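You operate a simulated robot arm through the tools that you are given. There is no shell and no other tool. Be economical: measure what you need, move in short steps, check, and stop when the job is done.

You are at the controls of a simulated two-armed robot. One attempt, no reset.

TASK
Purge the dispenser into the shot cup up to the 15 ml line and scrap the cup.
Fine: stand the cup under the nozzle, hold the dispenser while you press its orange key, and wipe the drip off the bench with the pad; the pad goes back and the cup into the grey tray. Set down upright: shot cup. What is to be rubbed or washed off counts as gone when no trace of it is left.

It is judged by the outcome, as a careful person would: the job done as asked, and still so three seconds after it is handed in. It fails if anything else is knocked over, pushed out of place, dropped, spilled or broken.

THE ROBOT
Two 6-joint arms with two-finger parallel grippers on one trunk, on a base that drives. Base frame: it is fixed to the floor where the robot stands at the start and does not move with it; the origin is under the middle of the robot, x ahead of it, y to its left, z up. Units: cm, degrees, N and s.
The left shoulder is at the start at [6, 18.7, 119.7], the right one opposite. With the tool pointing down near the work surface each hand reaches from about 10 to 60 cm from the robot's upright axis, wherever it stands, measured 20 degrees to its own side. Places, roughly: dispenser key [60, 0, 100]; drip on the bench [50, 70, 80]; inside of the grey tray [80, 40, 80]. Payload 1.57 kg a hand.
The TCP of each hand is the grasp point between the finger pads, 3 cm short of the fingertips. In the tool frame z runs along the fingers and y along their closing line. Largest opening 11 cm; finger width 2.4, thickness 1.2; the body of the gripper, 4.8 by 11.2 cm, starts 7.8 cm behind the TCP.
Orientation is that of the tool frame in the base frame, as a unit quaternion [x, y, z, w]. With the fingers straight down and closing along the base's y, the tool's x points along the base's -x, its y along +y and its z along -z.

THE INTERFACE
- The arms move only by the tool servo_tool. It takes "left_commands", "right_commands" or both (then of equal length, played together; a hand with none holds still); each is a list of rows, each a list of 7 numbers: the shift along the base's x, y, z in cm, then the turn, a rotation vector about the base's x, y, z in degrees, then the gripper command, from -1 (shut) to 1 (fully open), values between in proportion. In form: [[x, y, z, rx, ry, rz, jaw], ...]. A call has 1 to 10 rows; each row is the pose to reach, as a shift and turn from the pose commanded when the call began. Each row takes 0.2 s and may step no farther than 5 cm and 8.6 degrees from the row before; otherwise, or with a gripper value out of range, the whole call is refused. A pose out of reach is approached as far as the arm can. The call stops where the force on the tool passes 90 N (or 10 N more than at its start, if that is more) or the arm is blocked; 0.2 s more then pass. Each finger travels about 15.3 cm/s and halts on what it meets, pressing with about 40 N; the grip force reading is that of the motor and also rises with nothing between the fingers. The clock runs only during rows and for 0.2 s after the last one: add rows that repeat a pose to give the fingers time. The reply holds the time, the measured pose of the TCP, the force on the tool along the base axes, the opening and the grip force, in the units named above and with some noise, with the torque about the TCP (base axes, N m) and any sound that the robot's microphone picked up.
- Cameras (640 x 400 px; columns grow to the right, rows downward): "scene" is now at [1.51, 3.38, 174.61]; the picture's right is [0.41, -0.91, 0.00], its down [-0.64, -0.29, -0.72] and it looks along [0.65, 0.29, -0.70] (base axes); focal length 274 px, centre (320, 200). "left" rides on the left gripper at [7, -1.6, -14.1] in its tool frame; the picture's right is [0.23, 0.97, 0.00], its down [-0.86, 0.20, -0.48] and it looks along [-0.47, 0.11, 0.88] (tool axes); focal length 222 px, centre (320, 200). "right" rides on the right gripper at [7, 1.6, -14.1] in its tool frame; the picture's right is [-0.23, 0.97, 0.00], its down [-0.86, -0.20, -0.48] and it looks along [-0.47, -0.11, 0.88] (tool axes); focal length 222 px, centre (320, 200). There is no depth. A picture from a camera that has moved, and an enlarged one, comes with that camera's place and axes in the base frame and with its lens.
- get_image(camera): a new picture of that camera. No time passes.
- move_column(by): slides the trunk up (or, below 0, down) by that many cm; the arms and the scene camera ride with it, the base frame stays. It gives what a move gives, with no picture.
- steer(legs): drives the robot by 1 to 6 legs, each [ahead, left, turn to the left] in cm, cm and degrees, along the robot's own axes; the way and the turn of a leg run together, so that a leg with both is an arc; at most 150 cm and 180 degrees a leg. The arms and the cameras ride along, it lands a little off, and it stops where it bumps. It gives what a move gives.
- pan_tilt(pan, tilt): turns the head with the scene camera to pan (to the left, within 86 degrees either way) and tilt (down, from -29 to 69), counted from straight ahead of the robot. It gives what a move gives.
- close_up(camera, box): a new picture of the part [left, top, right, bottom] of that camera's present view, enlarged. No time passes.
- close_job(): hands the job in; it is judged then, once.

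Go step by step. Nothing tells you exact positions but the pictures and the camera data: compare them with the known pose of the tool, close in by small moves and look again before you grip or let go. The budget is 120 turns and 88 pictures, counting those below and the enlarged ones. Unless the task says otherwise, let go and move clear before handing in, and close with one line.

The tools are called after "Emit:" by a JSON object that holds its "fn" and its "kwargs". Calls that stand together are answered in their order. servo_tool: Moves the arms, as the interface text tells. Its arguments: {"type":"object","properties":{"left_commands":{"type":"array","items":{"type":"array","items":{"type":"number"}}},"right_commands":{"type":"array","items":{"type":"array","items":{"type":"number"}}}},"required":[]} The other tools are called the same way: move_column (by) slides the trunk up or down; steer (legs) drives the base; pan_tilt (pan, tilt) turns the head that bears the scene camera; get_image (camera) takes a picture; close_up (camera, box) takes an enlarged picture of a part of a camera's view; close_job () hands the job in.

At the start:

```text
clock: 0.0
left_tcp_pos: [28.04, 42.55, 136.32]
left_orientation: [0.0, 1.0, 0.0, 0.0]
left_wrist_force: [0.3, 0.5, 0.1]
left_torque: [-0.01, -0.02, -0.03]
left_opening: 11.01
left_grasp_force: 0.1
right_tcp_pos: [33.85, 5.92, 126.36]
right_orientation: [0.0, 1.0, 0.0, 0.0]
right_wrist_force: [0.0, 0.4, 1.0]
right_torque: [0.0, 0.01, -0.01]
right_opening: 11.01
right_grasp_force: 0.0
trunk travel left (down, up): [-82.5, 16.5]
robot x, y, heading: [-0.1, 0.36, -0.3]
head pan, tilt: [24.2, 44.1]
```

scene: 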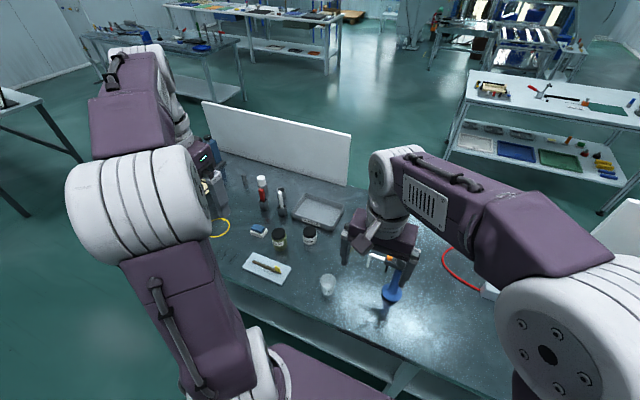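
right: 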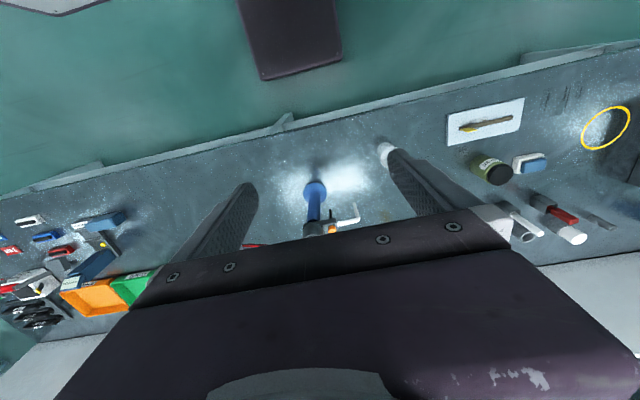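
left: 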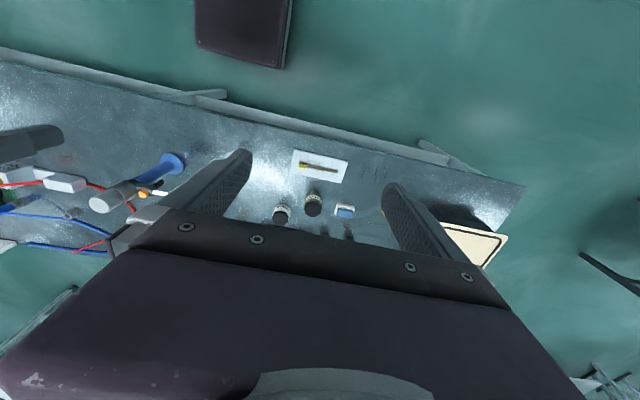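

I see a bench with a blue-footed dispenser, a clear cup, a tray and a pad-like block near two jars. I'll enlarge the scene to locate these.

Emit:
{"fn": "close_up", "kwargs": {"camera": "scene", "box": [200, 160, 440, 310]}}

Emit:
{"fn": "close_up", "kwargs": {"camera": "right", "box": [240, 100, 640, 260]}}

```text
2.67 times, centred on (320, 235) of scene
camera zoom: at [1.51, 3.38, 174.61], right [0.41, -0.91, 0.0], down [-0.64, -0.29, -0.72], along [0.65, 0.29, -0.7], focal length 729 px, centre (320, 107)
```

zoom: 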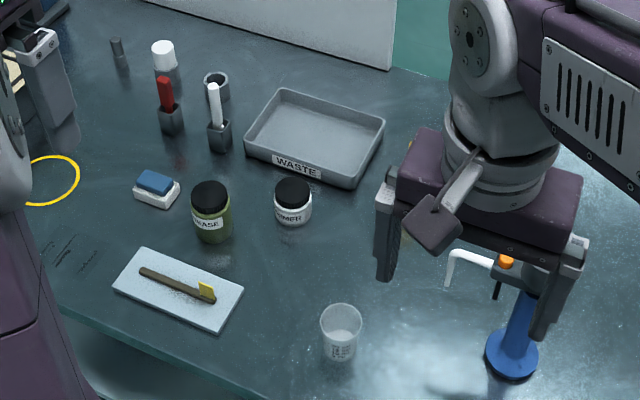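

```text
1.60 times, centred on (440, 180) of right
camera zoom: at [26.86, 7.55, 140.64], right [0.23, 0.97, 0.0], down [0.86, -0.2, 0.48], along [0.47, -0.11, -0.88], focal length 355 px, centre (128, 232)
```

zoom: 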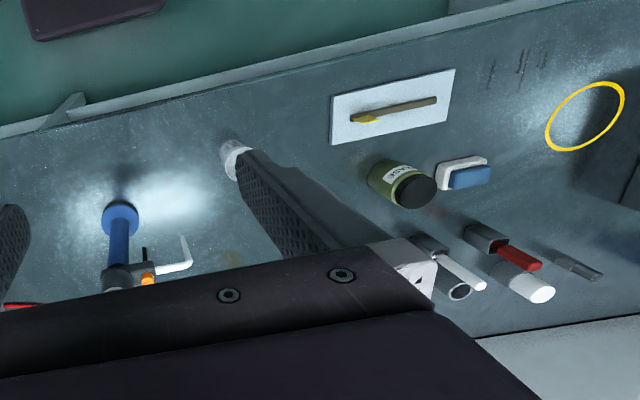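

The cup is near [46,20], the dispenser foot near [55,-1], and the pad (blue and white block) near [59,58]. The drip area is hidden by the left arm, so I'll drive left and have a look.

Emit:
{"fn": "steer", "kwargs": {"legs": [[0, 45, 0]]}}

Emit:
{"fn": "get_image", "kwargs": {"camera": "scene"}}

Emit:
{"fn": "get_image", "kwargs": {"camera": "left"}}

Emit:
{"fn": "get_image", "kwargs": {"camera": "right"}}

```text
clock: 2.7
left_tcp_pos: [28.41, 87.22, 136.43]
left_orientation: [0.002, 1.0, 0.0, 0.001]
left_wrist_force: [-0.5, 0.1, 0.1]
left_torque: [0.04, 0.01, -0.01]
left_opening: 10.99
left_grasp_force: 0.1
right_tcp_pos: [34.0, 50.71, 126.49]
right_orientation: [0.002, 1.0, 0.001, 0.0]
right_wrist_force: [-1.3, -0.2, -1.3]
right_torque: [0.02, 0.0, 0.0]
right_opening: 11.03
right_grasp_force: 0.1
trunk travel left (down, up): [-82.5, 16.5]
robot x, y, heading: [-0.04, 45.11, -0.3]
head pan, tilt: [24.2, 44.1]
```

```text
82 pictures are left
camera scene: at [1.58, 48.19, 174.61], right [0.41, -0.91, 0.0], down [-0.64, -0.28, -0.72], along [0.66, 0.29, -0.7], focal length 274 px, centre (320, 200)
```

scene: 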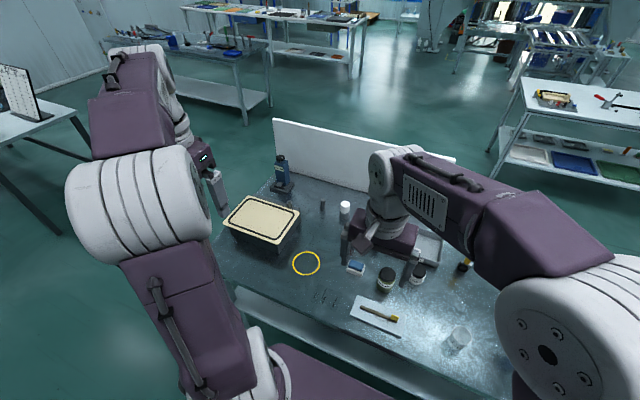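

```text
81 pictures are left
camera left: at [21.42, 85.81, 150.65], right [-0.22, 0.97, 0.0], down [0.86, 0.2, 0.48], along [0.47, 0.11, -0.88], focal length 222 px, centre (320, 200)
```

left: 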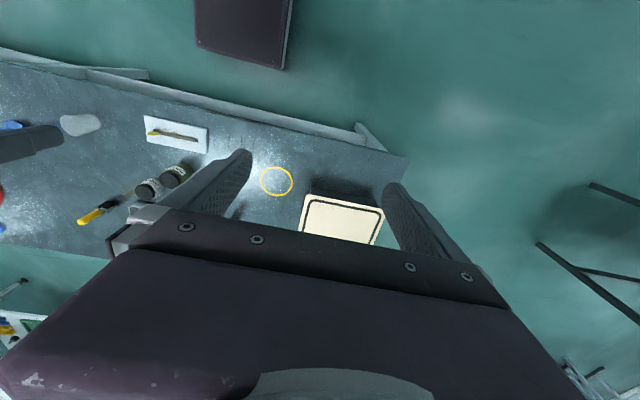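

```text
80 pictures are left
camera right: at [26.95, 52.31, 140.65], right [0.23, 0.97, 0.0], down [0.85, -0.2, 0.48], along [0.47, -0.11, -0.88], focal length 222 px, centre (320, 200)
```

right: 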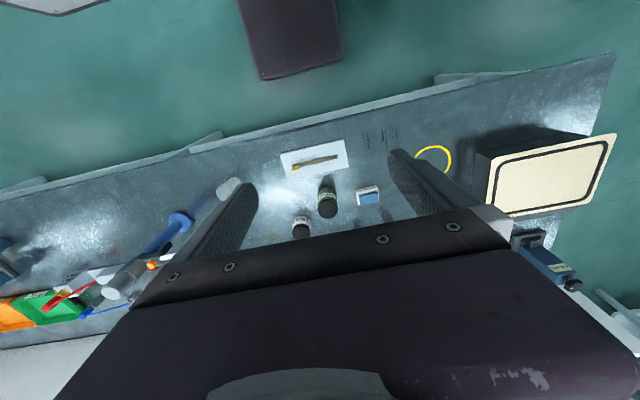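

The yellow ring probably marks the drip. I'll zoom in on it and on the pad.

Emit:
{"fn": "close_up", "kwargs": {"camera": "scene", "box": [270, 230, 430, 330]}}

Emit:
{"fn": "close_up", "kwargs": {"camera": "left", "box": [220, 140, 340, 215]}}

Emit:
{"fn": "close_up", "kwargs": {"camera": "right", "box": [280, 120, 440, 220]}}

```text
4.00 times, centred on (350, 280) of scene
camera zoom: at [1.58, 48.19, 174.61], right [0.41, -0.91, 0.0], down [-0.64, -0.28, -0.72], along [0.66, 0.29, -0.7], focal length 1094 px, centre (200, -120)
```

zoom: 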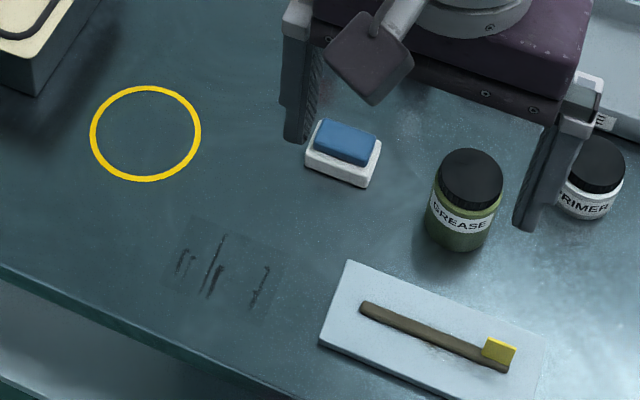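

```text
5.33 times, centred on (280, 178) of left
camera zoom: at [21.42, 85.81, 150.65], right [-0.22, 0.97, 0.0], down [0.86, 0.2, 0.48], along [0.47, 0.11, -0.88], focal length 1185 px, centre (533, 320)
```

zoom: 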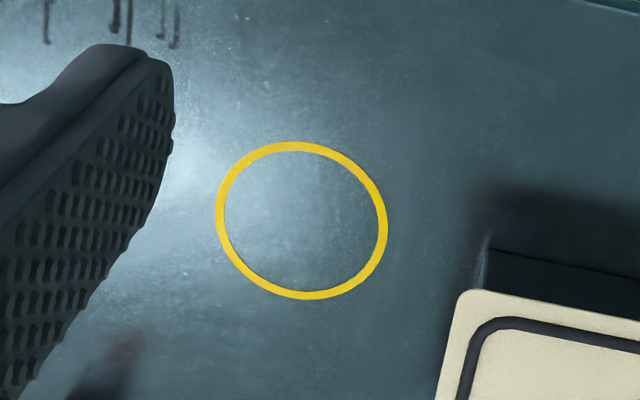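

```text
4.00 times, centred on (360, 170) of right
camera zoom: at [26.95, 52.31, 140.65], right [0.23, 0.97, 0.0], down [0.85, -0.2, 0.48], along [0.47, -0.11, -0.88], focal length 888 px, centre (160, 320)
```

zoom: 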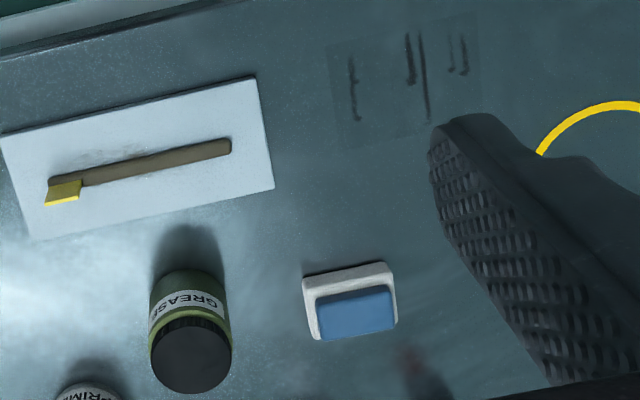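

The drip is the set of dark streaks near [45,65], and the pad is near [60,59]. I'll move the base closer and bring the left hand over the pad.

Emit:
{"fn": "steer", "kwargs": {"legs": [[9, 0, 0]]}}

Emit:
{"fn": "servo_tool", "kwargs": {"left_commands": [[2, -4, -2, 0, 0, 0, 0.5], [4, -8, -5, 0, 0, 0, 0.3], [7, -12, -8, 0, 0, 0, 0.3], [10, -15, -10, 0, 0, 0, 0.3], [13, -18, -12, 0, 0, 0, 0.3], [16, -21, -14, 0, 0, 0, 0.3], [18, -24, -16, 0, 0, 0, 0.3], [20, -26, -19, 0, 0, 0, 0.3], [22, -28, -22, 0, 0, 0, 0.3], [23, -28.4, -26, 0, 0, 0, 0.3]], "right_commands": [[0, -4, 0, 0, 0, 0, 1], [0, -8, 1, 0, 0, 0, 1], [-2, -12, 2, 0, 0, 0, 1], [-4, -15, 3, 0, 0, 0, 1], [-6, -18, 4, 0, 0, 0, 1], [-8, -20, 5, 0, 0, 0, 1], [-10, -22, 6, 0, 0, 0, 1], [-10, -24, 6, 0, 0, 0, 1], [-10, -26, 6, 0, 0, 0, 1], [-10, -28, 6, 0, 0, 0, 1]]}}

Emit:
{"fn": "get_image", "kwargs": {"camera": "left"}}

Emit:
{"fn": "get_image", "kwargs": {"camera": "scene"}}

```text
clock: 3.8
left_tcp_pos: [36.86, 87.48, 136.55]
left_orientation: [0.003, 1.0, 0.001, 0.001]
left_wrist_force: [-0.6, -0.2, 0.5]
left_torque: [0.05, -0.08, -0.01]
left_opening: 11.0
left_grasp_force: 0.0
right_tcp_pos: [42.52, 50.81, 126.63]
right_orientation: [0.002, 1.0, 0.001, 0.002]
right_wrist_force: [-0.1, -0.5, 0.1]
right_torque: [-0.02, -0.03, 0.02]
right_opening: 11.0
right_grasp_force: 0.0
trunk travel left (down, up): [-82.5, 16.5]
robot x, y, heading: [9.17, 44.45, -0.1]
head pan, tilt: [24.2, 44.1]
```

```text
refused: row 2 steps farther than a row can; nothing moved
```

```text
76 pictures are left
camera left: at [29.84, 85.91, 150.71], right [-0.22, 0.97, 0.0], down [0.85, 0.2, 0.48], along [0.47, 0.11, -0.88], focal length 222 px, centre (320, 200)
```

left: 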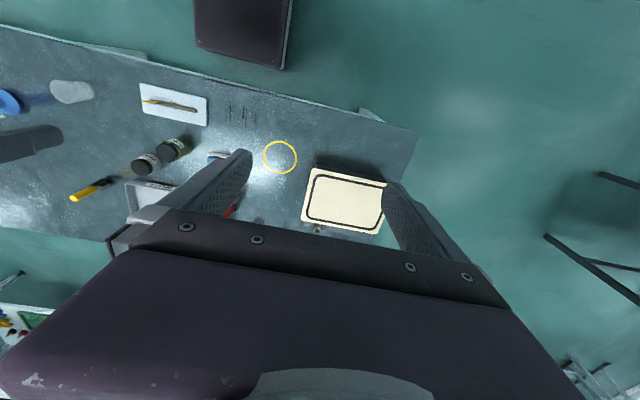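

```text
75 pictures are left
camera scene: at [9.9, 48.33, 174.62], right [0.41, -0.91, 0.0], down [-0.63, -0.28, -0.72], along [0.66, 0.29, -0.69], focal length 274 px, centre (320, 200)
```

scene: 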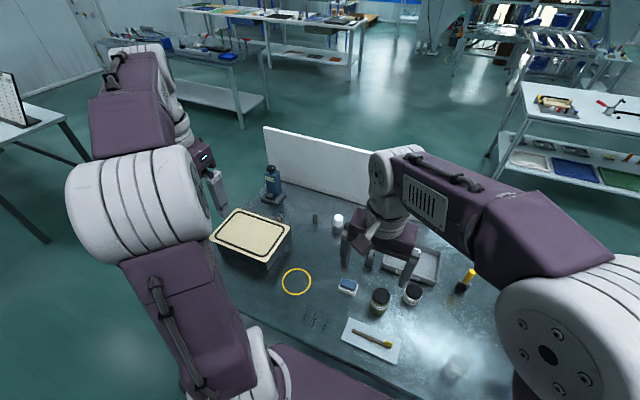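

I'll split the approach into smaller steps and retract the right hand in the same call.

Emit:
{"fn": "servo_tool", "kwargs": {"left_commands": [[2, -2.6, -2.8, 0, 0, 0, 0.5], [4, -5.2, -5.6, 0, 0, 0, 0.3], [6, -7.8, -8.4, 0, 0, 0, 0.3], [8, -10.4, -11.2, 0, 0, 0, 0.3], [10, -13, -14, 0, 0, 0, 0.3], [12, -15.6, -16.8, 0, 0, 0, 0.3], [14, -18.2, -19.6, 0, 0, 0, 0.3], [16, -20.8, -22.4, 0, 0, 0, 0.3], [18, -23.4, -25.2, 0, 0, 0, 0.3], [20, -26, -28, 0, 0, 0, 0.3]], "right_commands": [[-1, -3, 0, 0, 0, 0, 1], [-2, -6, 0, 0, 0, 0, 1], [-3, -9, 0, 0, 0, 0, 1], [-4, -12, 0, 0, 0, 0, 1], [-5, -15, 0, 0, 0, 0, 1], [-6, -18, 0, 0, 0, 0, 1], [-7, -21, 0, 0, 0, 0, 1], [-8, -24, 0, 0, 0, 0, 1], [-9, -26, 0, 0, 0, 0, 1], [-10, -28, 0, 0, 0, 0, 1]]}}

Emit:
{"fn": "get_image", "kwargs": {"camera": "left"}}

Emit:
{"fn": "get_image", "kwargs": {"camera": "scene"}}

```text
clock: 6.0
left_tcp_pos: [57.47, 61.3, 108.34]
left_orientation: [0.002, 1.0, 0.0, 0.0]
left_wrist_force: [0.2, 0.8, 0.5]
left_torque: [0.02, 0.06, 0.02]
left_opening: 7.13
left_grasp_force: 0.0
right_tcp_pos: [33.48, 22.52, 126.28]
right_orientation: [0.002, 1.0, 0.0, -0.002]
right_wrist_force: [0.0, 0.5, 0.2]
right_torque: [0.0, -0.03, 0.0]
right_opening: 11.0
right_grasp_force: 0.0
right hand out of reach, approached as far as the arm can: row 10
trunk travel left (down, up): [-82.5, 16.5]
robot x, y, heading: [8.71, 44.74, -0.1]
head pan, tilt: [24.2, 44.1]
```

```text
74 pictures are left
camera left: at [50.52, 59.78, 122.59], right [-0.22, 0.97, 0.0], down [0.86, 0.2, 0.48], along [0.47, 0.11, -0.88], focal length 222 px, centre (320, 200)
```

left: 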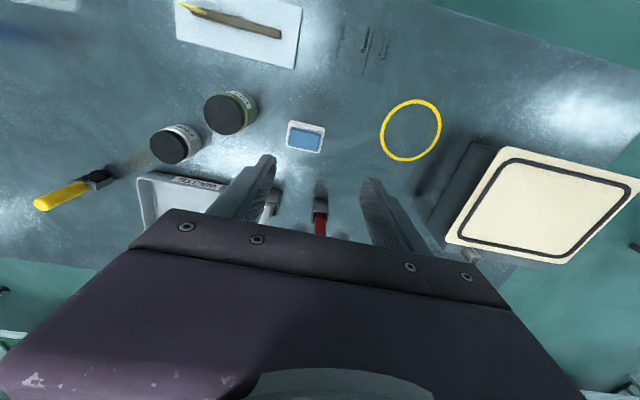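

```text
73 pictures are left
camera scene: at [10.78, 48.23, 174.61], right [0.41, -0.91, 0.0], down [-0.64, -0.28, -0.72], along [0.65, 0.29, -0.7], focal length 274 px, centre (320, 200)
```

scene: 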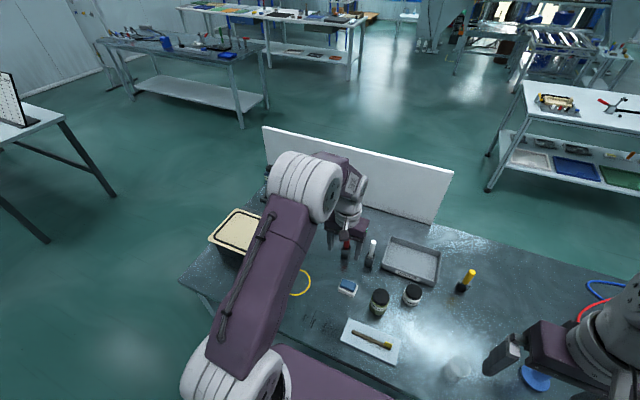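

Pad centre is about [60.2,59.4]. I'll zoom in to refine its outline and height.

Emit:
{"fn": "close_up", "kwargs": {"camera": "left", "box": [260, 100, 356, 160]}}

Emit:
{"fn": "close_up", "kwargs": {"camera": "scene", "box": [310, 265, 390, 315]}}

```text
6.67 times, centred on (308, 130) of left
camera zoom: at [50.52, 59.78, 122.59], right [-0.22, 0.97, 0.0], down [0.86, 0.2, 0.48], along [0.47, 0.11, -0.88], focal length 1481 px, centre (400, 667)
```

zoom: 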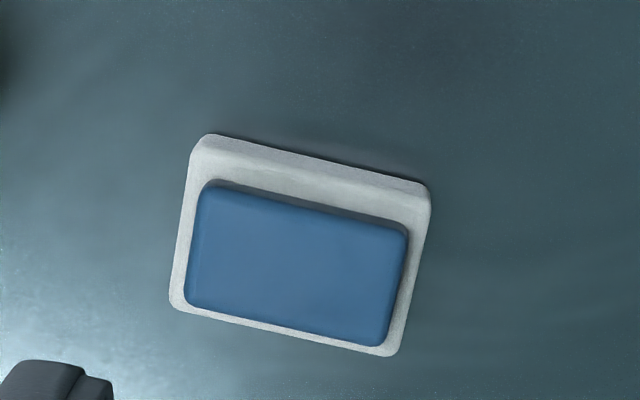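

```text
8.00 times, centred on (350, 290) of scene
camera zoom: at [10.78, 48.23, 174.61], right [0.41, -0.91, 0.0], down [-0.64, -0.28, -0.72], along [0.65, 0.29, -0.7], focal length 2188 px, centre (80, -520)
```

zoom: 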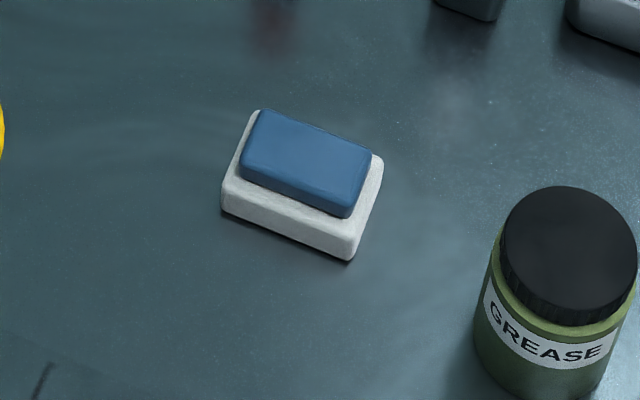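

The blue handle is centred at about [60.2,59.3] and is 5 cm wide along y, with its top near z 84. I'll descend to just above it.

Emit:
{"fn": "servo_tool", "kwargs": {"left_commands": [[1, -1, -4, 0, 0, 0, 0.3], [2, -2, -8, 0, 0, 0, 0.3], [2.7, -2, -12, 0, 0, 0, 0.3], [2.7, -2, -16, 0, 0, 0, 0.3], [2.7, -2, -18, 0, 0, 0, 0.3], [2.7, -2, -18, 0, 0, 0, 0.3]]}}

Emit:
{"fn": "get_image", "kwargs": {"camera": "left"}}

```text
clock: 7.4
left_tcp_pos: [59.94, 59.51, 90.4]
left_orientation: [0.002, 1.0, -0.001, 0.001]
left_wrist_force: [0.7, -0.6, 0.4]
left_torque: [-0.04, -0.02, 0.01]
left_opening: 7.15
left_grasp_force: 0.1
right_tcp_pos: [33.23, 22.72, 126.37]
right_orientation: [0.001, 1.0, 0.0, -0.002]
right_wrist_force: [0.6, -0.7, 1.0]
right_torque: [0.0, -0.01, 0.02]
right_opening: 11.01
right_grasp_force: 0.1
trunk travel left (down, up): [-82.5, 16.5]
robot x, y, heading: [8.92, 44.96, -0.3]
head pan, tilt: [24.2, 44.1]
```

```text
70 pictures are left
camera left: at [53.02, 57.94, 104.64], right [-0.22, 0.97, 0.0], down [0.86, 0.2, 0.48], along [0.47, 0.11, -0.88], focal length 222 px, centre (320, 200)
```

left: 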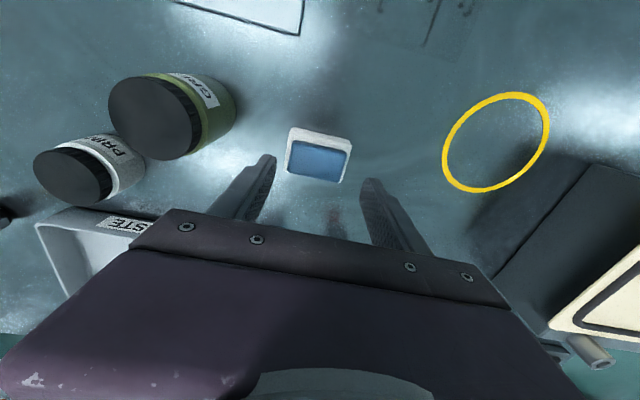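

Aligned well. I'll descend to the handle and grip it.

Emit:
{"fn": "servo_tool", "kwargs": {"left_commands": [[0.3, 0.1, -3, 0, 0, 0, 0.3], [0.3, 0.1, -5, 0, 0, 0, 0.3], [0.3, 0.1, -5, 0, 0, 0, 0.3], [0.3, 0.1, -5, 0, 0, 0, -0.2], [0.3, 0.1, -5, 0, 0, 0, -0.3], [0.3, 0.1, -5, 0, 0, 0, -0.5], [0.3, 0.1, -5, 0, 0, 0, -0.5]]}}

Emit:
{"fn": "get_image", "kwargs": {"camera": "left"}}

```text
clock: 9.0
left_tcp_pos: [60.34, 59.44, 85.46]
left_orientation: [0.002, 1.0, 0.0, 0.0]
left_wrist_force: [0.6, -0.1, 1.3]
left_torque: [-0.08, 0.0, 0.02]
left_opening: 5.39
left_grasp_force: 40.4
right_tcp_pos: [33.24, 22.62, 126.4]
right_orientation: [0.002, 1.0, 0.0, -0.001]
right_wrist_force: [-0.7, -0.6, 0.2]
right_torque: [-0.02, -0.01, -0.02]
right_opening: 10.98
right_grasp_force: 0.1
trunk travel left (down, up): [-82.5, 16.5]
robot x, y, heading: [8.97, 45.3, -0.2]
head pan, tilt: [24.2, 44.1]
```

```text
69 pictures are left
camera left: at [53.39, 57.99, 99.69], right [-0.22, 0.97, 0.0], down [0.86, 0.2, 0.48], along [0.47, 0.11, -0.88], focal length 222 px, centre (320, 200)
```

left: 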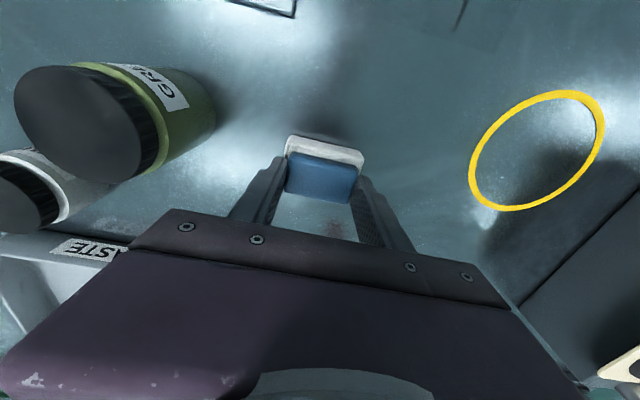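

Gripped the handle (5.4 cm). I'll lift it, carry it to the streaks and set it down lightly.

Emit:
{"fn": "servo_tool", "kwargs": {"left_commands": [[0, 0, 4, 0, 0, 0, -0.5], [-4, 1.5, 4, 0, 0, 0, -0.5], [-8, 3, 4, 0, 0, 0, -0.5], [-10.3, 3, 4, 0, 0, 0, -0.5], [-10.3, 3, 1, 0, 0, 0, -0.5], [-10.3, 3, 0, 0, 0, 0, -0.5], [-10.3, 3, -0.3, 0, 0, 0, -0.5]]}}

Emit:
{"fn": "get_image", "kwargs": {"camera": "left"}}

```text
clock: 10.6
left_tcp_pos: [49.89, 62.6, 85.43]
left_orientation: [0.002, 1.0, 0.001, 0.005]
left_wrist_force: [0.0, 5.7, 50.1]
left_torque: [0.09, 0.76, -0.09]
left_opening: 5.38
left_grasp_force: 39.6
right_tcp_pos: [32.91, 22.59, 126.56]
right_orientation: [0.002, 1.0, 0.001, -0.001]
right_wrist_force: [0.3, -0.1, 0.0]
right_torque: [0.02, 0.01, 0.02]
right_opening: 11.0
right_grasp_force: 0.0
trunk travel left (down, up): [-82.5, 16.5]
robot x, y, heading: [8.87, 44.91, -0.5]
head pan, tilt: [24.2, 44.1]
```

```text
68 pictures are left
camera left: at [42.92, 60.95, 99.61], right [-0.22, 0.97, 0.0], down [0.85, 0.2, 0.49], along [0.47, 0.11, -0.87], focal length 222 px, centre (320, 200)
```

left: 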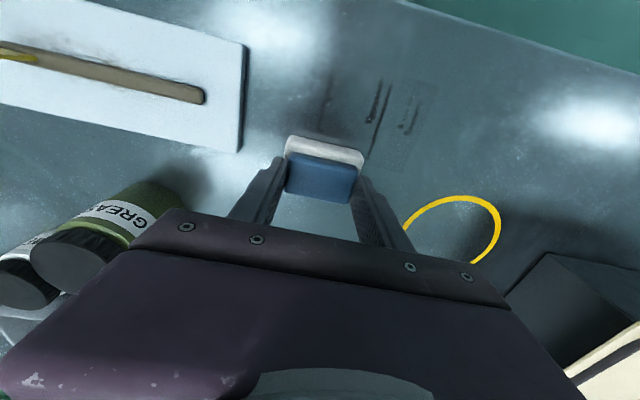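

Contact is firm at 50 N. I'll ease off slightly and wipe back and forth across the streaks in lanes.

Emit:
{"fn": "servo_tool", "kwargs": {"left_commands": [[0, 0, 0.15, 0, 0, 0, -0.5], [-3, 0, 0.15, 0, 0, 0, -0.5], [-6, 0, 0.15, 0, 0, 0, -0.5], [-9, 0, 0.15, 0, 0, 0, -0.5], [-9, 3, 0.15, 0, 0, 0, -0.5], [-6, 3, 0.15, 0, 0, 0, -0.5], [-3, 3, 0.15, 0, 0, 0, -0.5], [0, 3, 0.15, 0, 0, 0, -0.5], [0, 6, 0.15, 0, 0, 0, -0.5], [-3, 6, 0.15, 0, 0, 0, -0.5]]}}

Emit:
{"fn": "servo_tool", "kwargs": {"left_commands": [[-3, 0, 0, 0, 0, 0, -0.5], [-6, 0, 0, 0, 0, 0, -0.5], [-6, -3, 0, 0, 0, 0, -0.5], [-3, -3, 0, 0, 0, 0, -0.5], [0, -3, 0, 0, 0, 0, -0.5], [3, -3, 0, 0, 0, 0, -0.5], [6, -3, 0, 0, 0, 0, -0.5], [9, -3, 0, 0, 0, 0, -0.5]]}}

Emit:
{"fn": "get_image", "kwargs": {"camera": "left"}}

```text
clock: 12.8
left_tcp_pos: [47.49, 68.58, 85.39]
left_orientation: [0.002, 1.0, 0.001, 0.005]
left_wrist_force: [15.8, 2.5, 33.0]
left_torque: [-0.06, -0.2, 0.07]
left_opening: 5.37
left_grasp_force: 40.2
right_tcp_pos: [33.22, 22.71, 126.33]
right_orientation: [0.002, 1.0, 0.001, -0.001]
right_wrist_force: [-0.3, 0.5, -0.6]
right_torque: [-0.03, -0.03, 0.01]
right_opening: 11.03
right_grasp_force: 0.0
trunk travel left (down, up): [-82.5, 16.5]
robot x, y, heading: [8.96, 45.0, -0.1]
head pan, tilt: [24.2, 44.1]
```

```text
clock: 14.6
left_tcp_pos: [55.66, 65.39, 85.42]
left_orientation: [0.003, 1.0, 0.001, 0.002]
left_wrist_force: [-12.3, -2.0, 27.8]
left_torque: [-0.24, 0.62, -0.04]
left_opening: 5.36
left_grasp_force: 39.9
right_tcp_pos: [32.84, 22.47, 126.39]
right_orientation: [0.002, 1.0, 0.001, 0.001]
right_wrist_force: [-0.2, -0.3, 0.2]
right_torque: [0.0, 0.0, -0.01]
right_opening: 11.0
right_grasp_force: 0.1
trunk travel left (down, up): [-82.5, 16.5]
robot x, y, heading: [9.25, 44.87, -0.2]
head pan, tilt: [24.2, 44.1]
```

```text
67 pictures are left
camera left: at [48.72, 63.87, 99.6], right [-0.22, 0.97, 0.0], down [0.85, 0.2, 0.48], along [0.47, 0.11, -0.88], focal length 222 px, centre (320, 200)
```

left: 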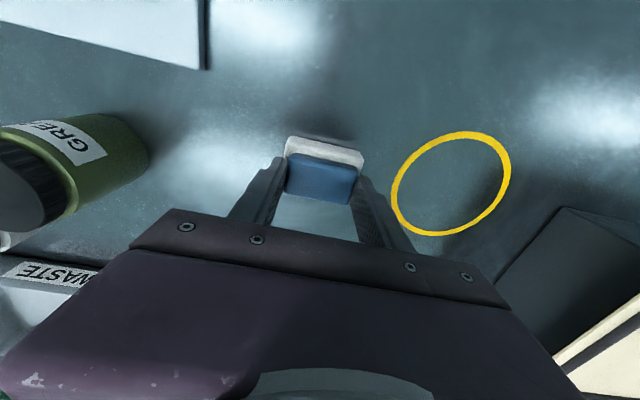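

Emit:
{"fn": "close_up", "kwargs": {"camera": "left", "box": [200, 0, 520, 140]}}

Emit:
{"fn": "close_up", "kwargs": {"camera": "scene", "box": [260, 290, 380, 365]}}

```text
2.00 times, centred on (360, 70) of left
camera zoom: at [48.72, 63.87, 99.6], right [-0.22, 0.97, 0.0], down [0.85, 0.2, 0.48], along [0.47, 0.11, -0.88], focal length 444 px, centre (240, 460)
```

zoom: 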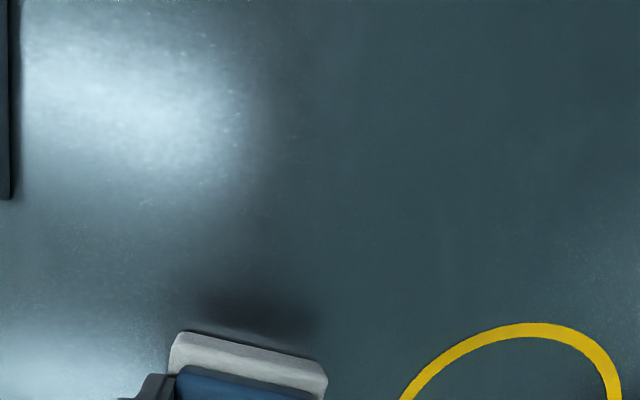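

```text
5.33 times, centred on (320, 328) of scene
camera zoom: at [9.82, 48.15, 174.63], right [0.41, -0.91, 0.0], down [-0.63, -0.28, -0.72], along [0.66, 0.29, -0.69], focal length 1459 px, centre (320, -480)
```

zoom: 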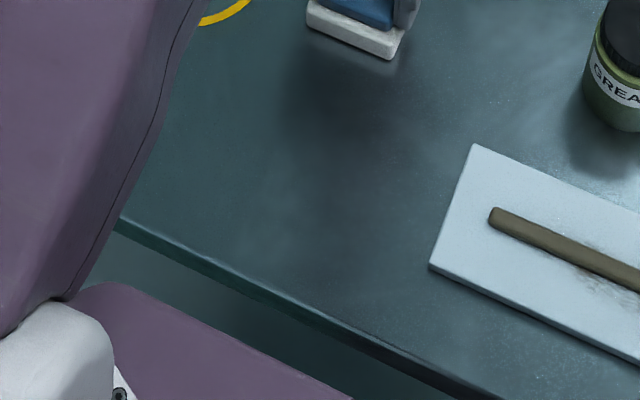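

The streaks are fully gone. I'll return the pad to its original place.

Emit:
{"fn": "servo_tool", "kwargs": {"left_commands": [[0, 0, 4, 0, 0, 0, -0.5], [2, -3, 4, 0, 0, 0, -0.5], [4.3, -6, 4, 0, 0, 0, -0.5], [4.3, -6, 4, 0, 0, 0, -0.5], [4.3, -6, 1.5, 0, 0, 0, -0.5], [4.3, -6, 0.2, 0, 0, 0, -0.5], [4.3, -6, 0.2, 0, 0, 0, -0.5]]}}

Emit:
{"fn": "get_image", "kwargs": {"camera": "left"}}

```text
clock: 16.2
left_tcp_pos: [60.49, 59.63, 85.4]
left_orientation: [0.002, 1.0, 0.0, 0.001]
left_wrist_force: [0.6, -0.4, 1.1]
left_torque: [-0.02, -0.07, -0.03]
left_opening: 5.4
left_grasp_force: 39.8
right_tcp_pos: [33.32, 22.62, 126.27]
right_orientation: [0.001, 1.0, 0.001, -0.001]
right_wrist_force: [0.2, 0.3, 0.1]
right_torque: [-0.03, 0.02, -0.02]
right_opening: 11.0
right_grasp_force: 0.0
trunk travel left (down, up): [-82.5, 16.5]
robot x, y, heading: [9.35, 44.94, -0.2]
head pan, tilt: [24.2, 44.1]
```

```text
64 pictures are left
camera left: at [53.41, 58.05, 99.64], right [-0.22, 0.97, 0.0], down [0.86, 0.2, 0.48], along [0.47, 0.11, -0.88], focal length 222 px, centre (320, 200)
```

left: 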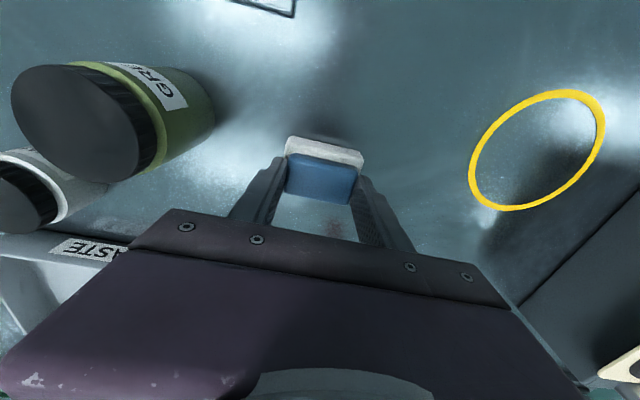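

It is back in the same spot. I'll release and rise clear.

Emit:
{"fn": "servo_tool", "kwargs": {"left_commands": [[0, 0, -0.1, 0, 0, 0, -0.4], [0, 0, -0.1, 0, 0, 0, 0.1], [0, 0, -0.1, 0, 0, 0, 0.3], [0, 0, 4, 0, 0, 0, 0.3], [0, 0, 8.5, 0, 0, 0, 0.3], [0, 0, 13, 0, 0, 0, 0.3], [-2, 2, 17, 0, 0, 0, 0.3], [-5, 4, 20, 0, 0, 0, 0.3], [-8, 6, 23, 0, 0, 0, 0.3], [-11, 8, 26, 0, 0, 0, 0.3]]}}

Emit:
{"fn": "get_image", "kwargs": {"camera": "left"}}

```text
clock: 18.4
left_tcp_pos: [49.1, 67.73, 111.59]
left_orientation: [0.002, 1.0, 0.0, 0.002]
left_wrist_force: [-0.1, 0.3, -0.2]
left_torque: [-0.04, -0.01, -0.01]
left_opening: 7.15
left_grasp_force: 0.0
right_tcp_pos: [33.08, 22.76, 126.48]
right_orientation: [0.002, 1.0, 0.001, -0.002]
right_wrist_force: [-0.4, -0.4, 0.1]
right_torque: [0.01, -0.03, 0.0]
right_opening: 11.01
right_grasp_force: 0.0
trunk travel left (down, up): [-82.5, 16.5]
robot x, y, heading: [9.44, 44.81, -0.5]
head pan, tilt: [24.2, 44.1]
```

```text
63 pictures are left
camera left: at [42.16, 66.17, 125.69], right [-0.22, 0.97, 0.0], down [0.86, 0.2, 0.48], along [0.47, 0.11, -0.88], focal length 222 px, centre (320, 200)
```

left: 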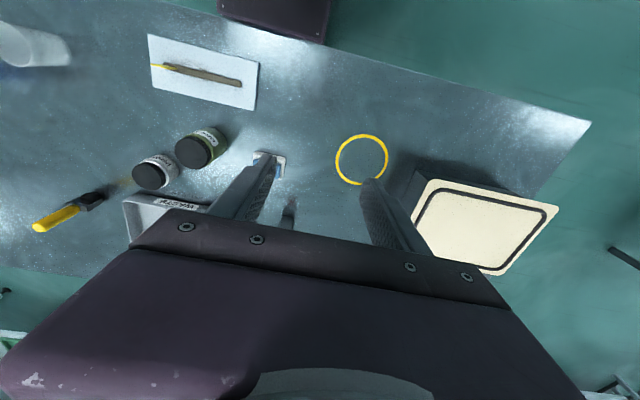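

Now I'll drive back to the dispenser and inspect it.

Emit:
{"fn": "steer", "kwargs": {"legs": [[0, -38, 0]]}}

Emit:
{"fn": "pan_tilt", "kwargs": {"pan": 5, "tilt": 50}}

Emit:
{"fn": "get_image", "kwargs": {"camera": "scene"}}

Emit:
{"fn": "get_image", "kwargs": {"camera": "right"}}

Emit:
{"fn": "get_image", "kwargs": {"camera": "left"}}

```text
clock: 20.8
left_tcp_pos: [49.2, 29.93, 111.37]
left_orientation: [0.0, 1.0, 0.0, 0.0]
left_wrist_force: [0.0, 0.4, 0.1]
left_torque: [-0.02, -0.02, 0.02]
left_opening: 7.12
left_grasp_force: 0.1
right_tcp_pos: [33.22, -15.04, 126.38]
right_orientation: [0.001, 1.0, 0.0, -0.003]
right_wrist_force: [0.5, -0.4, -0.9]
right_torque: [0.03, -0.01, -0.01]
right_opening: 10.98
right_grasp_force: 0.0
trunk travel left (down, up): [-82.5, 16.5]
robot x, y, heading: [9.09, 7.05, -0.1]
head pan, tilt: [24.2, 44.1]
```

```text
clock: 21.6
left_tcp_pos: [49.14, 29.88, 111.35]
left_orientation: [0.001, 1.0, 0.001, 0.0]
left_wrist_force: [-1.1, -0.8, 1.0]
left_torque: [-0.02, 0.0, -0.01]
left_opening: 7.14
left_grasp_force: 0.1
right_tcp_pos: [33.28, -15.18, 126.32]
right_orientation: [0.001, 1.0, 0.001, -0.001]
right_wrist_force: [-0.3, 0.0, -0.6]
right_torque: [0.01, -0.02, 0.01]
right_opening: 11.03
right_grasp_force: 0.1
trunk travel left (down, up): [-82.5, 16.5]
robot x, y, heading: [9.22, 6.96, -0.1]
head pan, tilt: [5.0, 50.0]
```

```text
62 pictures are left
camera scene: at [10.65, 7.69, 173.8], right [0.09, -1.0, 0.0], down [-0.76, -0.07, -0.64], along [0.64, 0.06, -0.77], focal length 274 px, centre (320, 200)
```

scene: 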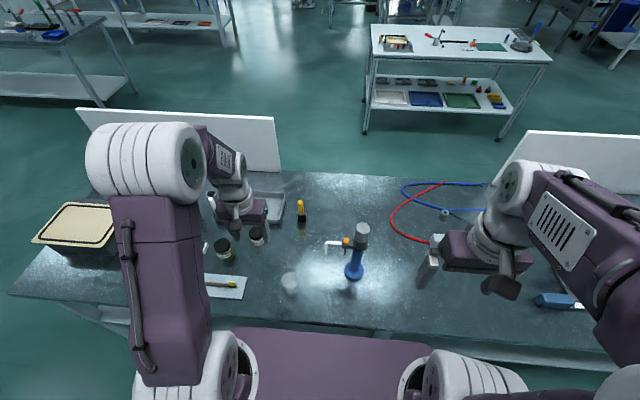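

```text
61 pictures are left
camera right: at [26.35, -13.58, 140.53], right [0.23, 0.97, 0.0], down [0.86, -0.2, 0.48], along [0.46, -0.11, -0.88], focal length 222 px, centre (320, 200)
```

right: 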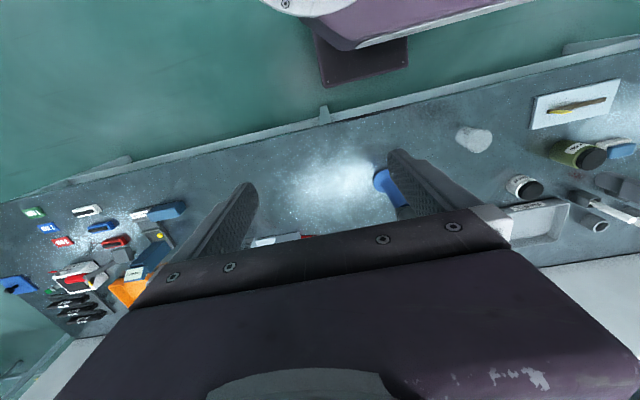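

```text
60 pictures are left
camera left: at [42.25, 28.23, 125.63], right [-0.23, 0.97, 0.0], down [0.86, 0.2, 0.48], along [0.47, 0.11, -0.88], focal length 222 px, centre (320, 200)
```

left: 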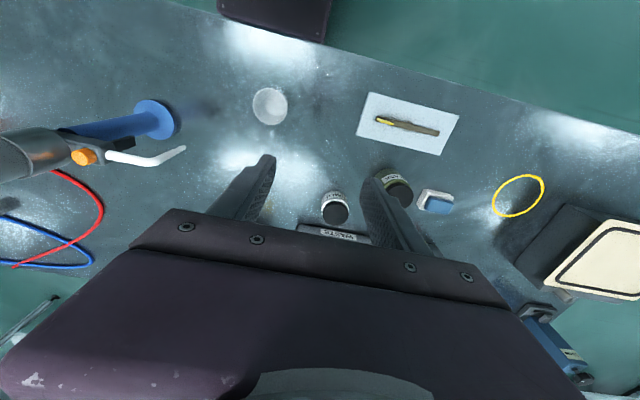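

Emit:
{"fn": "close_up", "kwargs": {"camera": "scene", "box": [272, 205, 400, 301]}}

Emit:
{"fn": "close_up", "kwargs": {"camera": "left", "box": [0, 70, 304, 210]}}

```text
4.17 times, centred on (336, 253) of scene
camera zoom: at [10.65, 7.69, 173.8], right [0.09, -1.0, 0.0], down [-0.76, -0.07, -0.64], along [0.64, 0.06, -0.77], focal length 1140 px, centre (253, -21)
```

zoom: 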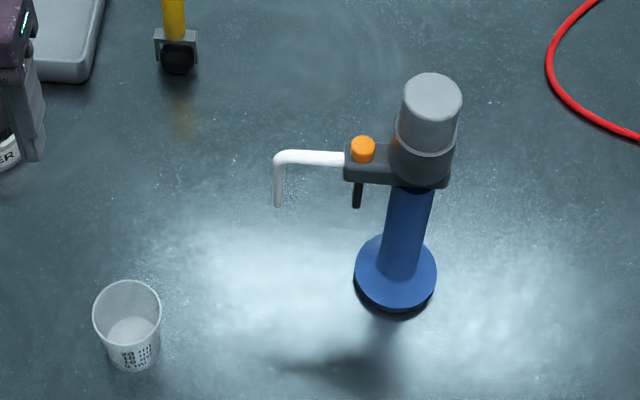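

```text
2.11 times, centred on (152, 140) of left
camera zoom: at [42.25, 28.23, 125.63], right [-0.23, 0.97, 0.0], down [0.86, 0.2, 0.48], along [0.47, 0.11, -0.88], focal length 468 px, centre (674, 326)
```

zoom: 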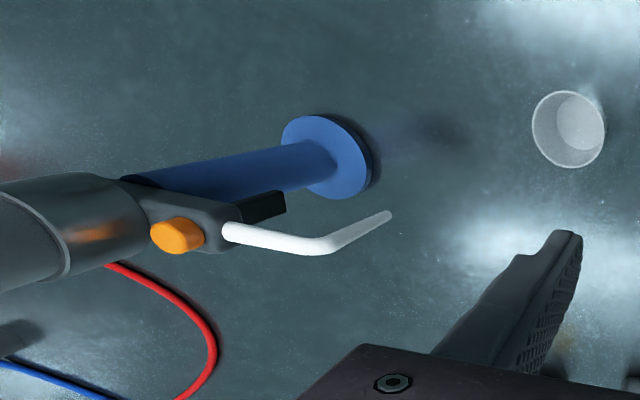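

Key top is about [56,3.8,101], nozzle tip [56,9.9,91.3], dispenser axis [56,-0.6] and cup centre [47.8,21.2] with its rim near z 87. I'll back up a little so there is room for a tilted grip, then tilt the left hand.

Emit:
{"fn": "steer", "kwargs": {"legs": [[-8, 0, 0]]}}

Emit:
{"fn": "servo_tool", "kwargs": {"left_commands": [[0, -1, 0, 0, -7.5, 0, 0.55], [0, -2, -1, 0, -15, 0, 0.55], [0, -4, -2, 0, -22.5, 0, 0.55], [0, -6, -4, 0, -30, 0, 0.55], [0, -7, -7, 0, -37.5, 0, 0.55], [0, -8, -10, 0, -45, 0, 0.55], [0, -8.7, -12, 0, -45, 0, 0.55]]}}

Emit:
{"fn": "get_image", "kwargs": {"camera": "left"}}

Emit:
{"fn": "get_image", "kwargs": {"camera": "scene"}}

```text
clock: 22.7
left_tcp_pos: [41.91, 29.77, 111.14]
left_orientation: [0.0, 1.0, 0.0, -0.002]
left_wrist_force: [0.1, 0.9, -0.1]
left_torque: [-0.02, 0.03, -0.01]
left_opening: 7.14
left_grasp_force: 0.0
right_tcp_pos: [25.98, -15.17, 126.26]
right_orientation: [0.0, 1.0, 0.0, -0.004]
right_wrist_force: [0.4, -0.1, -0.6]
right_torque: [0.01, 0.04, 0.01]
right_opening: 10.99
right_grasp_force: 0.1
trunk travel left (down, up): [-82.5, 16.5]
robot x, y, heading: [1.13, 7.14, 0.0]
head pan, tilt: [5.0, 50.0]
```

```text
clock: 24.3
left_tcp_pos: [44.3, 20.69, 105.33]
left_orientation: [0.001, 0.925, 0.001, 0.38]
left_wrist_force: [-0.4, -0.2, -0.2]
left_torque: [0.01, -0.03, -0.02]
left_opening: 8.52
left_grasp_force: 0.1
left hand out of reach, approached as far as the arm can: row 5, 6, 7
right_tcp_pos: [25.3, -15.14, 126.31]
right_orientation: [0.0, 1.0, 0.0, -0.002]
right_wrist_force: [-0.1, -1.0, 0.9]
right_torque: [-0.03, -0.02, 0.0]
right_opening: 11.0
right_grasp_force: 0.0
trunk travel left (down, up): [-82.5, 16.5]
robot x, y, heading: [0.96, 7.31, -0.3]
head pan, tilt: [5.0, 50.0]
```

```text
57 pictures are left
camera left: at [29.43, 19.11, 110.59], right [-0.16, 0.97, -0.16], down [0.27, 0.2, 0.94], along [0.95, 0.11, -0.3], focal length 222 px, centre (320, 200)
```

left: 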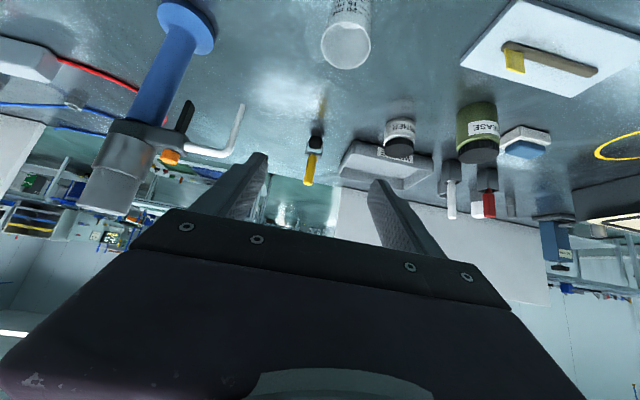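

```text
56 pictures are left
camera scene: at [2.59, 7.76, 173.8], right [0.09, -1.0, 0.0], down [-0.76, -0.07, -0.64], along [0.64, 0.06, -0.77], focal length 274 px, centre (320, 200)
```

scene: 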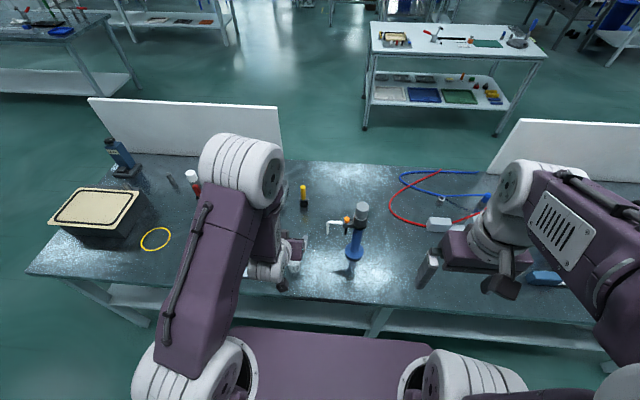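

The arm is too folded for that tilt. I'll back off further and retry the approach.

Emit:
{"fn": "steer", "kwargs": {"legs": [[-9, 0, 0]]}}

Emit:
{"fn": "servo_tool", "kwargs": {"left_commands": [[2, 0, -3, 0, 0, 0, 0.55], [4, 0.2, -6, 0, 0, 0, 0.55], [4.5, 0.5, -10, 0, 0, 0, 0.55], [5, 0.5, -13, 0, 0, 0, 0.55], [5, 0.5, -13, 0, 0, 0, 0.55]]}}

Emit:
{"fn": "get_image", "kwargs": {"camera": "left"}}

Emit:
{"fn": "get_image", "kwargs": {"camera": "scene"}}

```text
clock: 25.4
left_tcp_pos: [35.88, 20.66, 105.15]
left_orientation: [0.001, 0.926, 0.0, 0.378]
left_wrist_force: [-0.4, 0.0, -0.1]
left_torque: [-0.02, 0.03, 0.0]
left_opening: 8.55
left_grasp_force: 0.0
right_tcp_pos: [16.78, -15.13, 126.25]
right_orientation: [0.001, 1.0, 0.001, -0.004]
right_wrist_force: [-0.2, -0.4, -0.1]
right_torque: [-0.04, 0.01, 0.01]
right_opening: 10.99
right_grasp_force: 0.1
trunk travel left (down, up): [-82.5, 16.5]
robot x, y, heading: [-7.79, 7.36, -0.1]
head pan, tilt: [5.0, 50.0]
```

```text
clock: 26.6
left_tcp_pos: [41.56, 21.0, 92.3]
left_orientation: [0.0, 0.926, 0.001, 0.377]
left_wrist_force: [0.4, -1.1, 0.1]
left_torque: [0.02, -0.01, -0.03]
left_opening: 8.54
left_grasp_force: 0.1
left hand out of reach, approached as far as the arm can: row 3, 4, 5
right_tcp_pos: [16.6, -15.11, 126.3]
right_orientation: [0.001, 1.0, 0.0, -0.001]
right_wrist_force: [0.3, 0.7, 0.0]
right_torque: [-0.01, -0.01, 0.03]
right_opening: 11.0
right_grasp_force: 0.1
trunk travel left (down, up): [-82.5, 16.5]
robot x, y, heading: [-7.54, 7.41, -0.2]
head pan, tilt: [5.0, 50.0]
```

```text
55 pictures are left
camera left: at [26.72, 19.43, 97.78], right [-0.16, 0.97, -0.16], down [0.28, 0.2, 0.94], along [0.95, 0.11, -0.3], focal length 222 px, centre (320, 200)
```

left: 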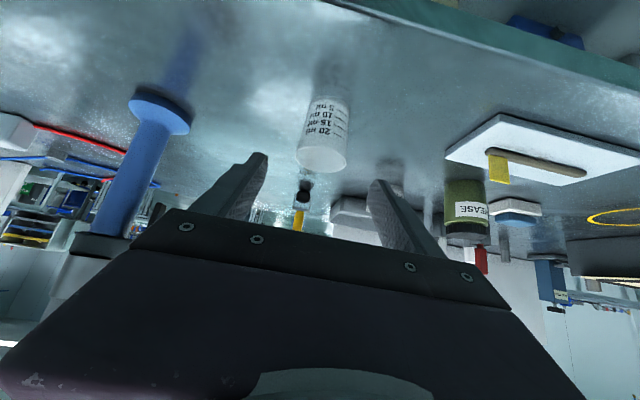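

```text
54 pictures are left
camera scene: at [-6.02, 7.79, 173.8], right [0.09, -1.0, 0.0], down [-0.76, -0.07, -0.64], along [0.64, 0.06, -0.77], focal length 274 px, centre (320, 200)
```

scene: 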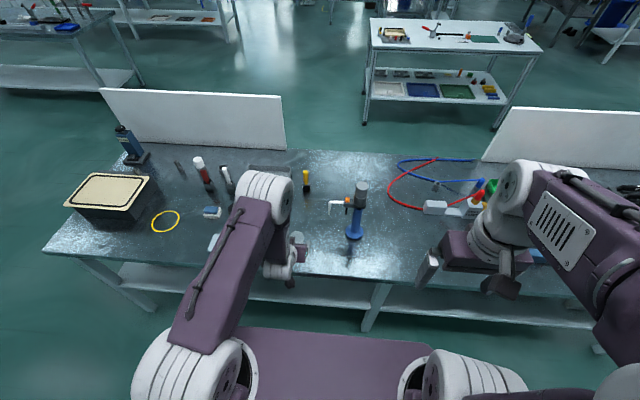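

The cup is at about [47.3,21.2] and its 5–20 ml marks face the robot. I'll advance so the fingers straddle it.

Emit:
{"fn": "servo_tool", "kwargs": {"left_commands": [[1.5, 0, -2, 0, 0, 0, 0.55], [3, 0, -4, 0, 0, 0, 0.55], [4.5, 0, -6, 0, 0, 0, 0.55], [6.4, 0, -8, 0, 0, 0, 0.55], [6.4, 0, -8, 0, 0, 0, 0.55]]}}

Emit:
{"fn": "get_image", "kwargs": {"camera": "left"}}

```text
clock: 27.8
left_tcp_pos: [47.76, 20.89, 84.34]
left_orientation: [0.0, 0.925, 0.001, 0.379]
left_wrist_force: [-1.3, 0.1, 1.1]
left_torque: [0.01, 0.01, -0.01]
left_opening: 8.52
left_grasp_force: 0.2
right_tcp_pos: [16.57, -15.13, 126.36]
right_orientation: [0.001, 1.0, 0.0, -0.001]
right_wrist_force: [-1.1, -0.2, -0.5]
right_torque: [0.0, 0.0, 0.01]
right_opening: 10.99
right_grasp_force: 0.1
trunk travel left (down, up): [-82.5, 16.5]
robot x, y, heading: [-7.64, 7.18, 0.1]
head pan, tilt: [5.0, 50.0]
```

```text
53 pictures are left
camera left: at [33.02, 19.4, 89.72], right [-0.16, 0.97, -0.16], down [0.27, 0.2, 0.94], along [0.95, 0.11, -0.3], focal length 222 px, centre (320, 200)
```

left: 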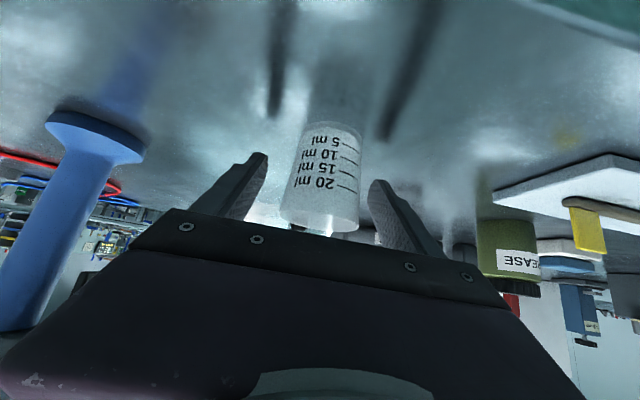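

Straddled. I'll close gently in stages.

Emit:
{"fn": "servo_tool", "kwargs": {"left_commands": [[0, 0, 0, 0, 0, 0, 0.2], [0, 0, 0, 0, 0, 0, 0.0], [0, 0, 0, 0, 0, 0, -0.05], [0, 0, 0, 0, 0, 0, -0.1], [0, 0, 0, 0, 0, 0, -0.1]]}}

Emit:
{"fn": "get_image", "kwargs": {"camera": "left"}}

```text
clock: 29.0
left_tcp_pos: [47.71, 20.97, 84.36]
left_orientation: [0.0, 0.925, 0.001, 0.38]
left_wrist_force: [0.0, 0.0, -0.6]
left_torque: [0.02, 0.02, -0.01]
left_opening: 5.37
left_grasp_force: 40.1
right_tcp_pos: [16.43, -15.11, 126.27]
right_orientation: [0.002, 1.0, 0.0, -0.002]
right_wrist_force: [-1.6, -0.8, 0.8]
right_torque: [-0.02, 0.03, -0.01]
right_opening: 10.99
right_grasp_force: 0.0
trunk travel left (down, up): [-82.5, 16.5]
robot x, y, heading: [-7.94, 7.19, 0.2]
head pan, tilt: [5.0, 50.0]
```

```text
52 pictures are left
camera left: at [33.01, 19.39, 89.73], right [-0.16, 0.97, -0.16], down [0.27, 0.2, 0.94], along [0.95, 0.11, -0.3], focal length 222 px, centre (320, 200)
```

left: 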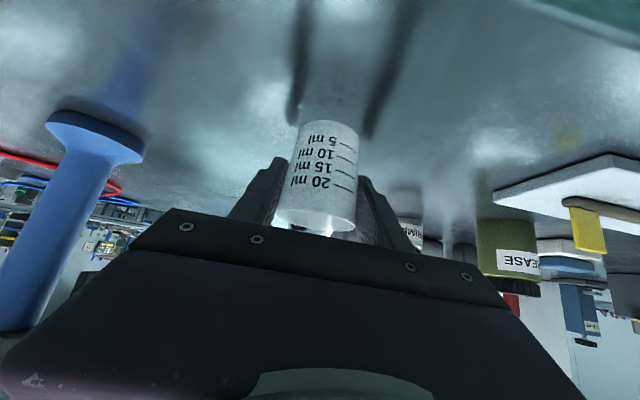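

The cup is held intact. I'll lift it slightly and bring it toward the nozzle, stopping just short in x to check.

Emit:
{"fn": "servo_tool", "kwargs": {"left_commands": [[0, 0, 0.8, 0, 0, 0, -0.1], [0, 0, 1.5, 0, 0, 0, -0.1], [0, -3, 1.5, 0, 0, 0, -0.1], [0, -6, 1.5, 0, 0, 0, -0.1], [0, -9, 1.5, 0, 0, 0, -0.1], [1, -11, 1.5, 0, 0, 0, -0.1], [3, -11, 1.5, 0, 0, 0, -0.1], [5, -11, 1.5, 0, 0, 0, -0.1], [5, -11, 1.5, 0, 0, 0, -0.1]]}}

Emit:
{"fn": "get_image", "kwargs": {"camera": "left"}}

Emit:
{"fn": "close_up", "kwargs": {"camera": "scene", "box": [272, 160, 432, 260]}}

```text
clock: 31.0
left_tcp_pos: [52.92, 9.99, 85.89]
left_orientation: [0.001, 0.925, 0.0, 0.38]
left_wrist_force: [-0.5, -0.3, 0.6]
left_torque: [0.03, -0.01, 0.0]
left_opening: 5.33
left_grasp_force: 40.5
right_tcp_pos: [16.54, -15.19, 126.29]
right_orientation: [0.002, 1.0, 0.001, -0.002]
right_wrist_force: [-0.2, -0.2, 0.2]
right_torque: [-0.02, -0.01, 0.0]
right_opening: 10.96
right_grasp_force: 0.0
trunk travel left (down, up): [-82.5, 16.5]
robot x, y, heading: [-7.64, 6.94, -0.1]
head pan, tilt: [5.0, 50.0]
```

```text
51 pictures are left
camera left: at [38.03, 8.39, 91.19], right [-0.16, 0.97, -0.16], down [0.27, 0.2, 0.94], along [0.95, 0.11, -0.3], focal length 222 px, centre (320, 200)
```

left: 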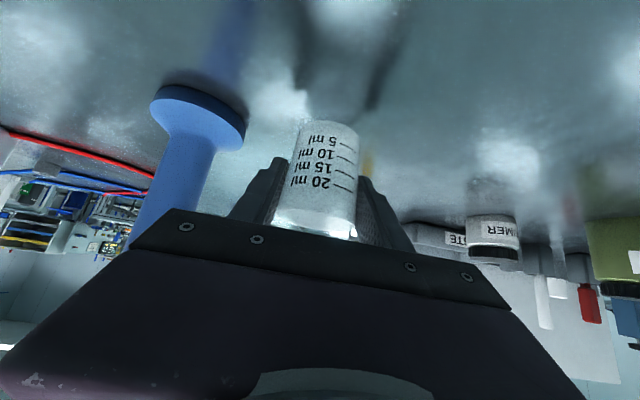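

```text
4.00 times, centred on (352, 210) of scene
camera zoom: at [-6.1, 7.75, 173.8], right [0.09, -1.0, 0.0], down [-0.76, -0.07, -0.64], along [0.64, 0.06, -0.77], focal length 1094 px, centre (192, 160)
```

zoom: 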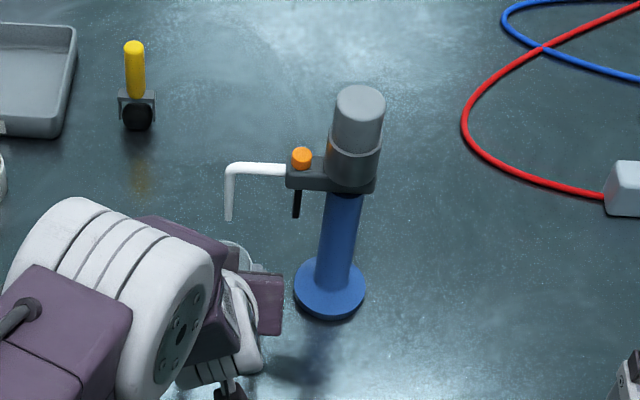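

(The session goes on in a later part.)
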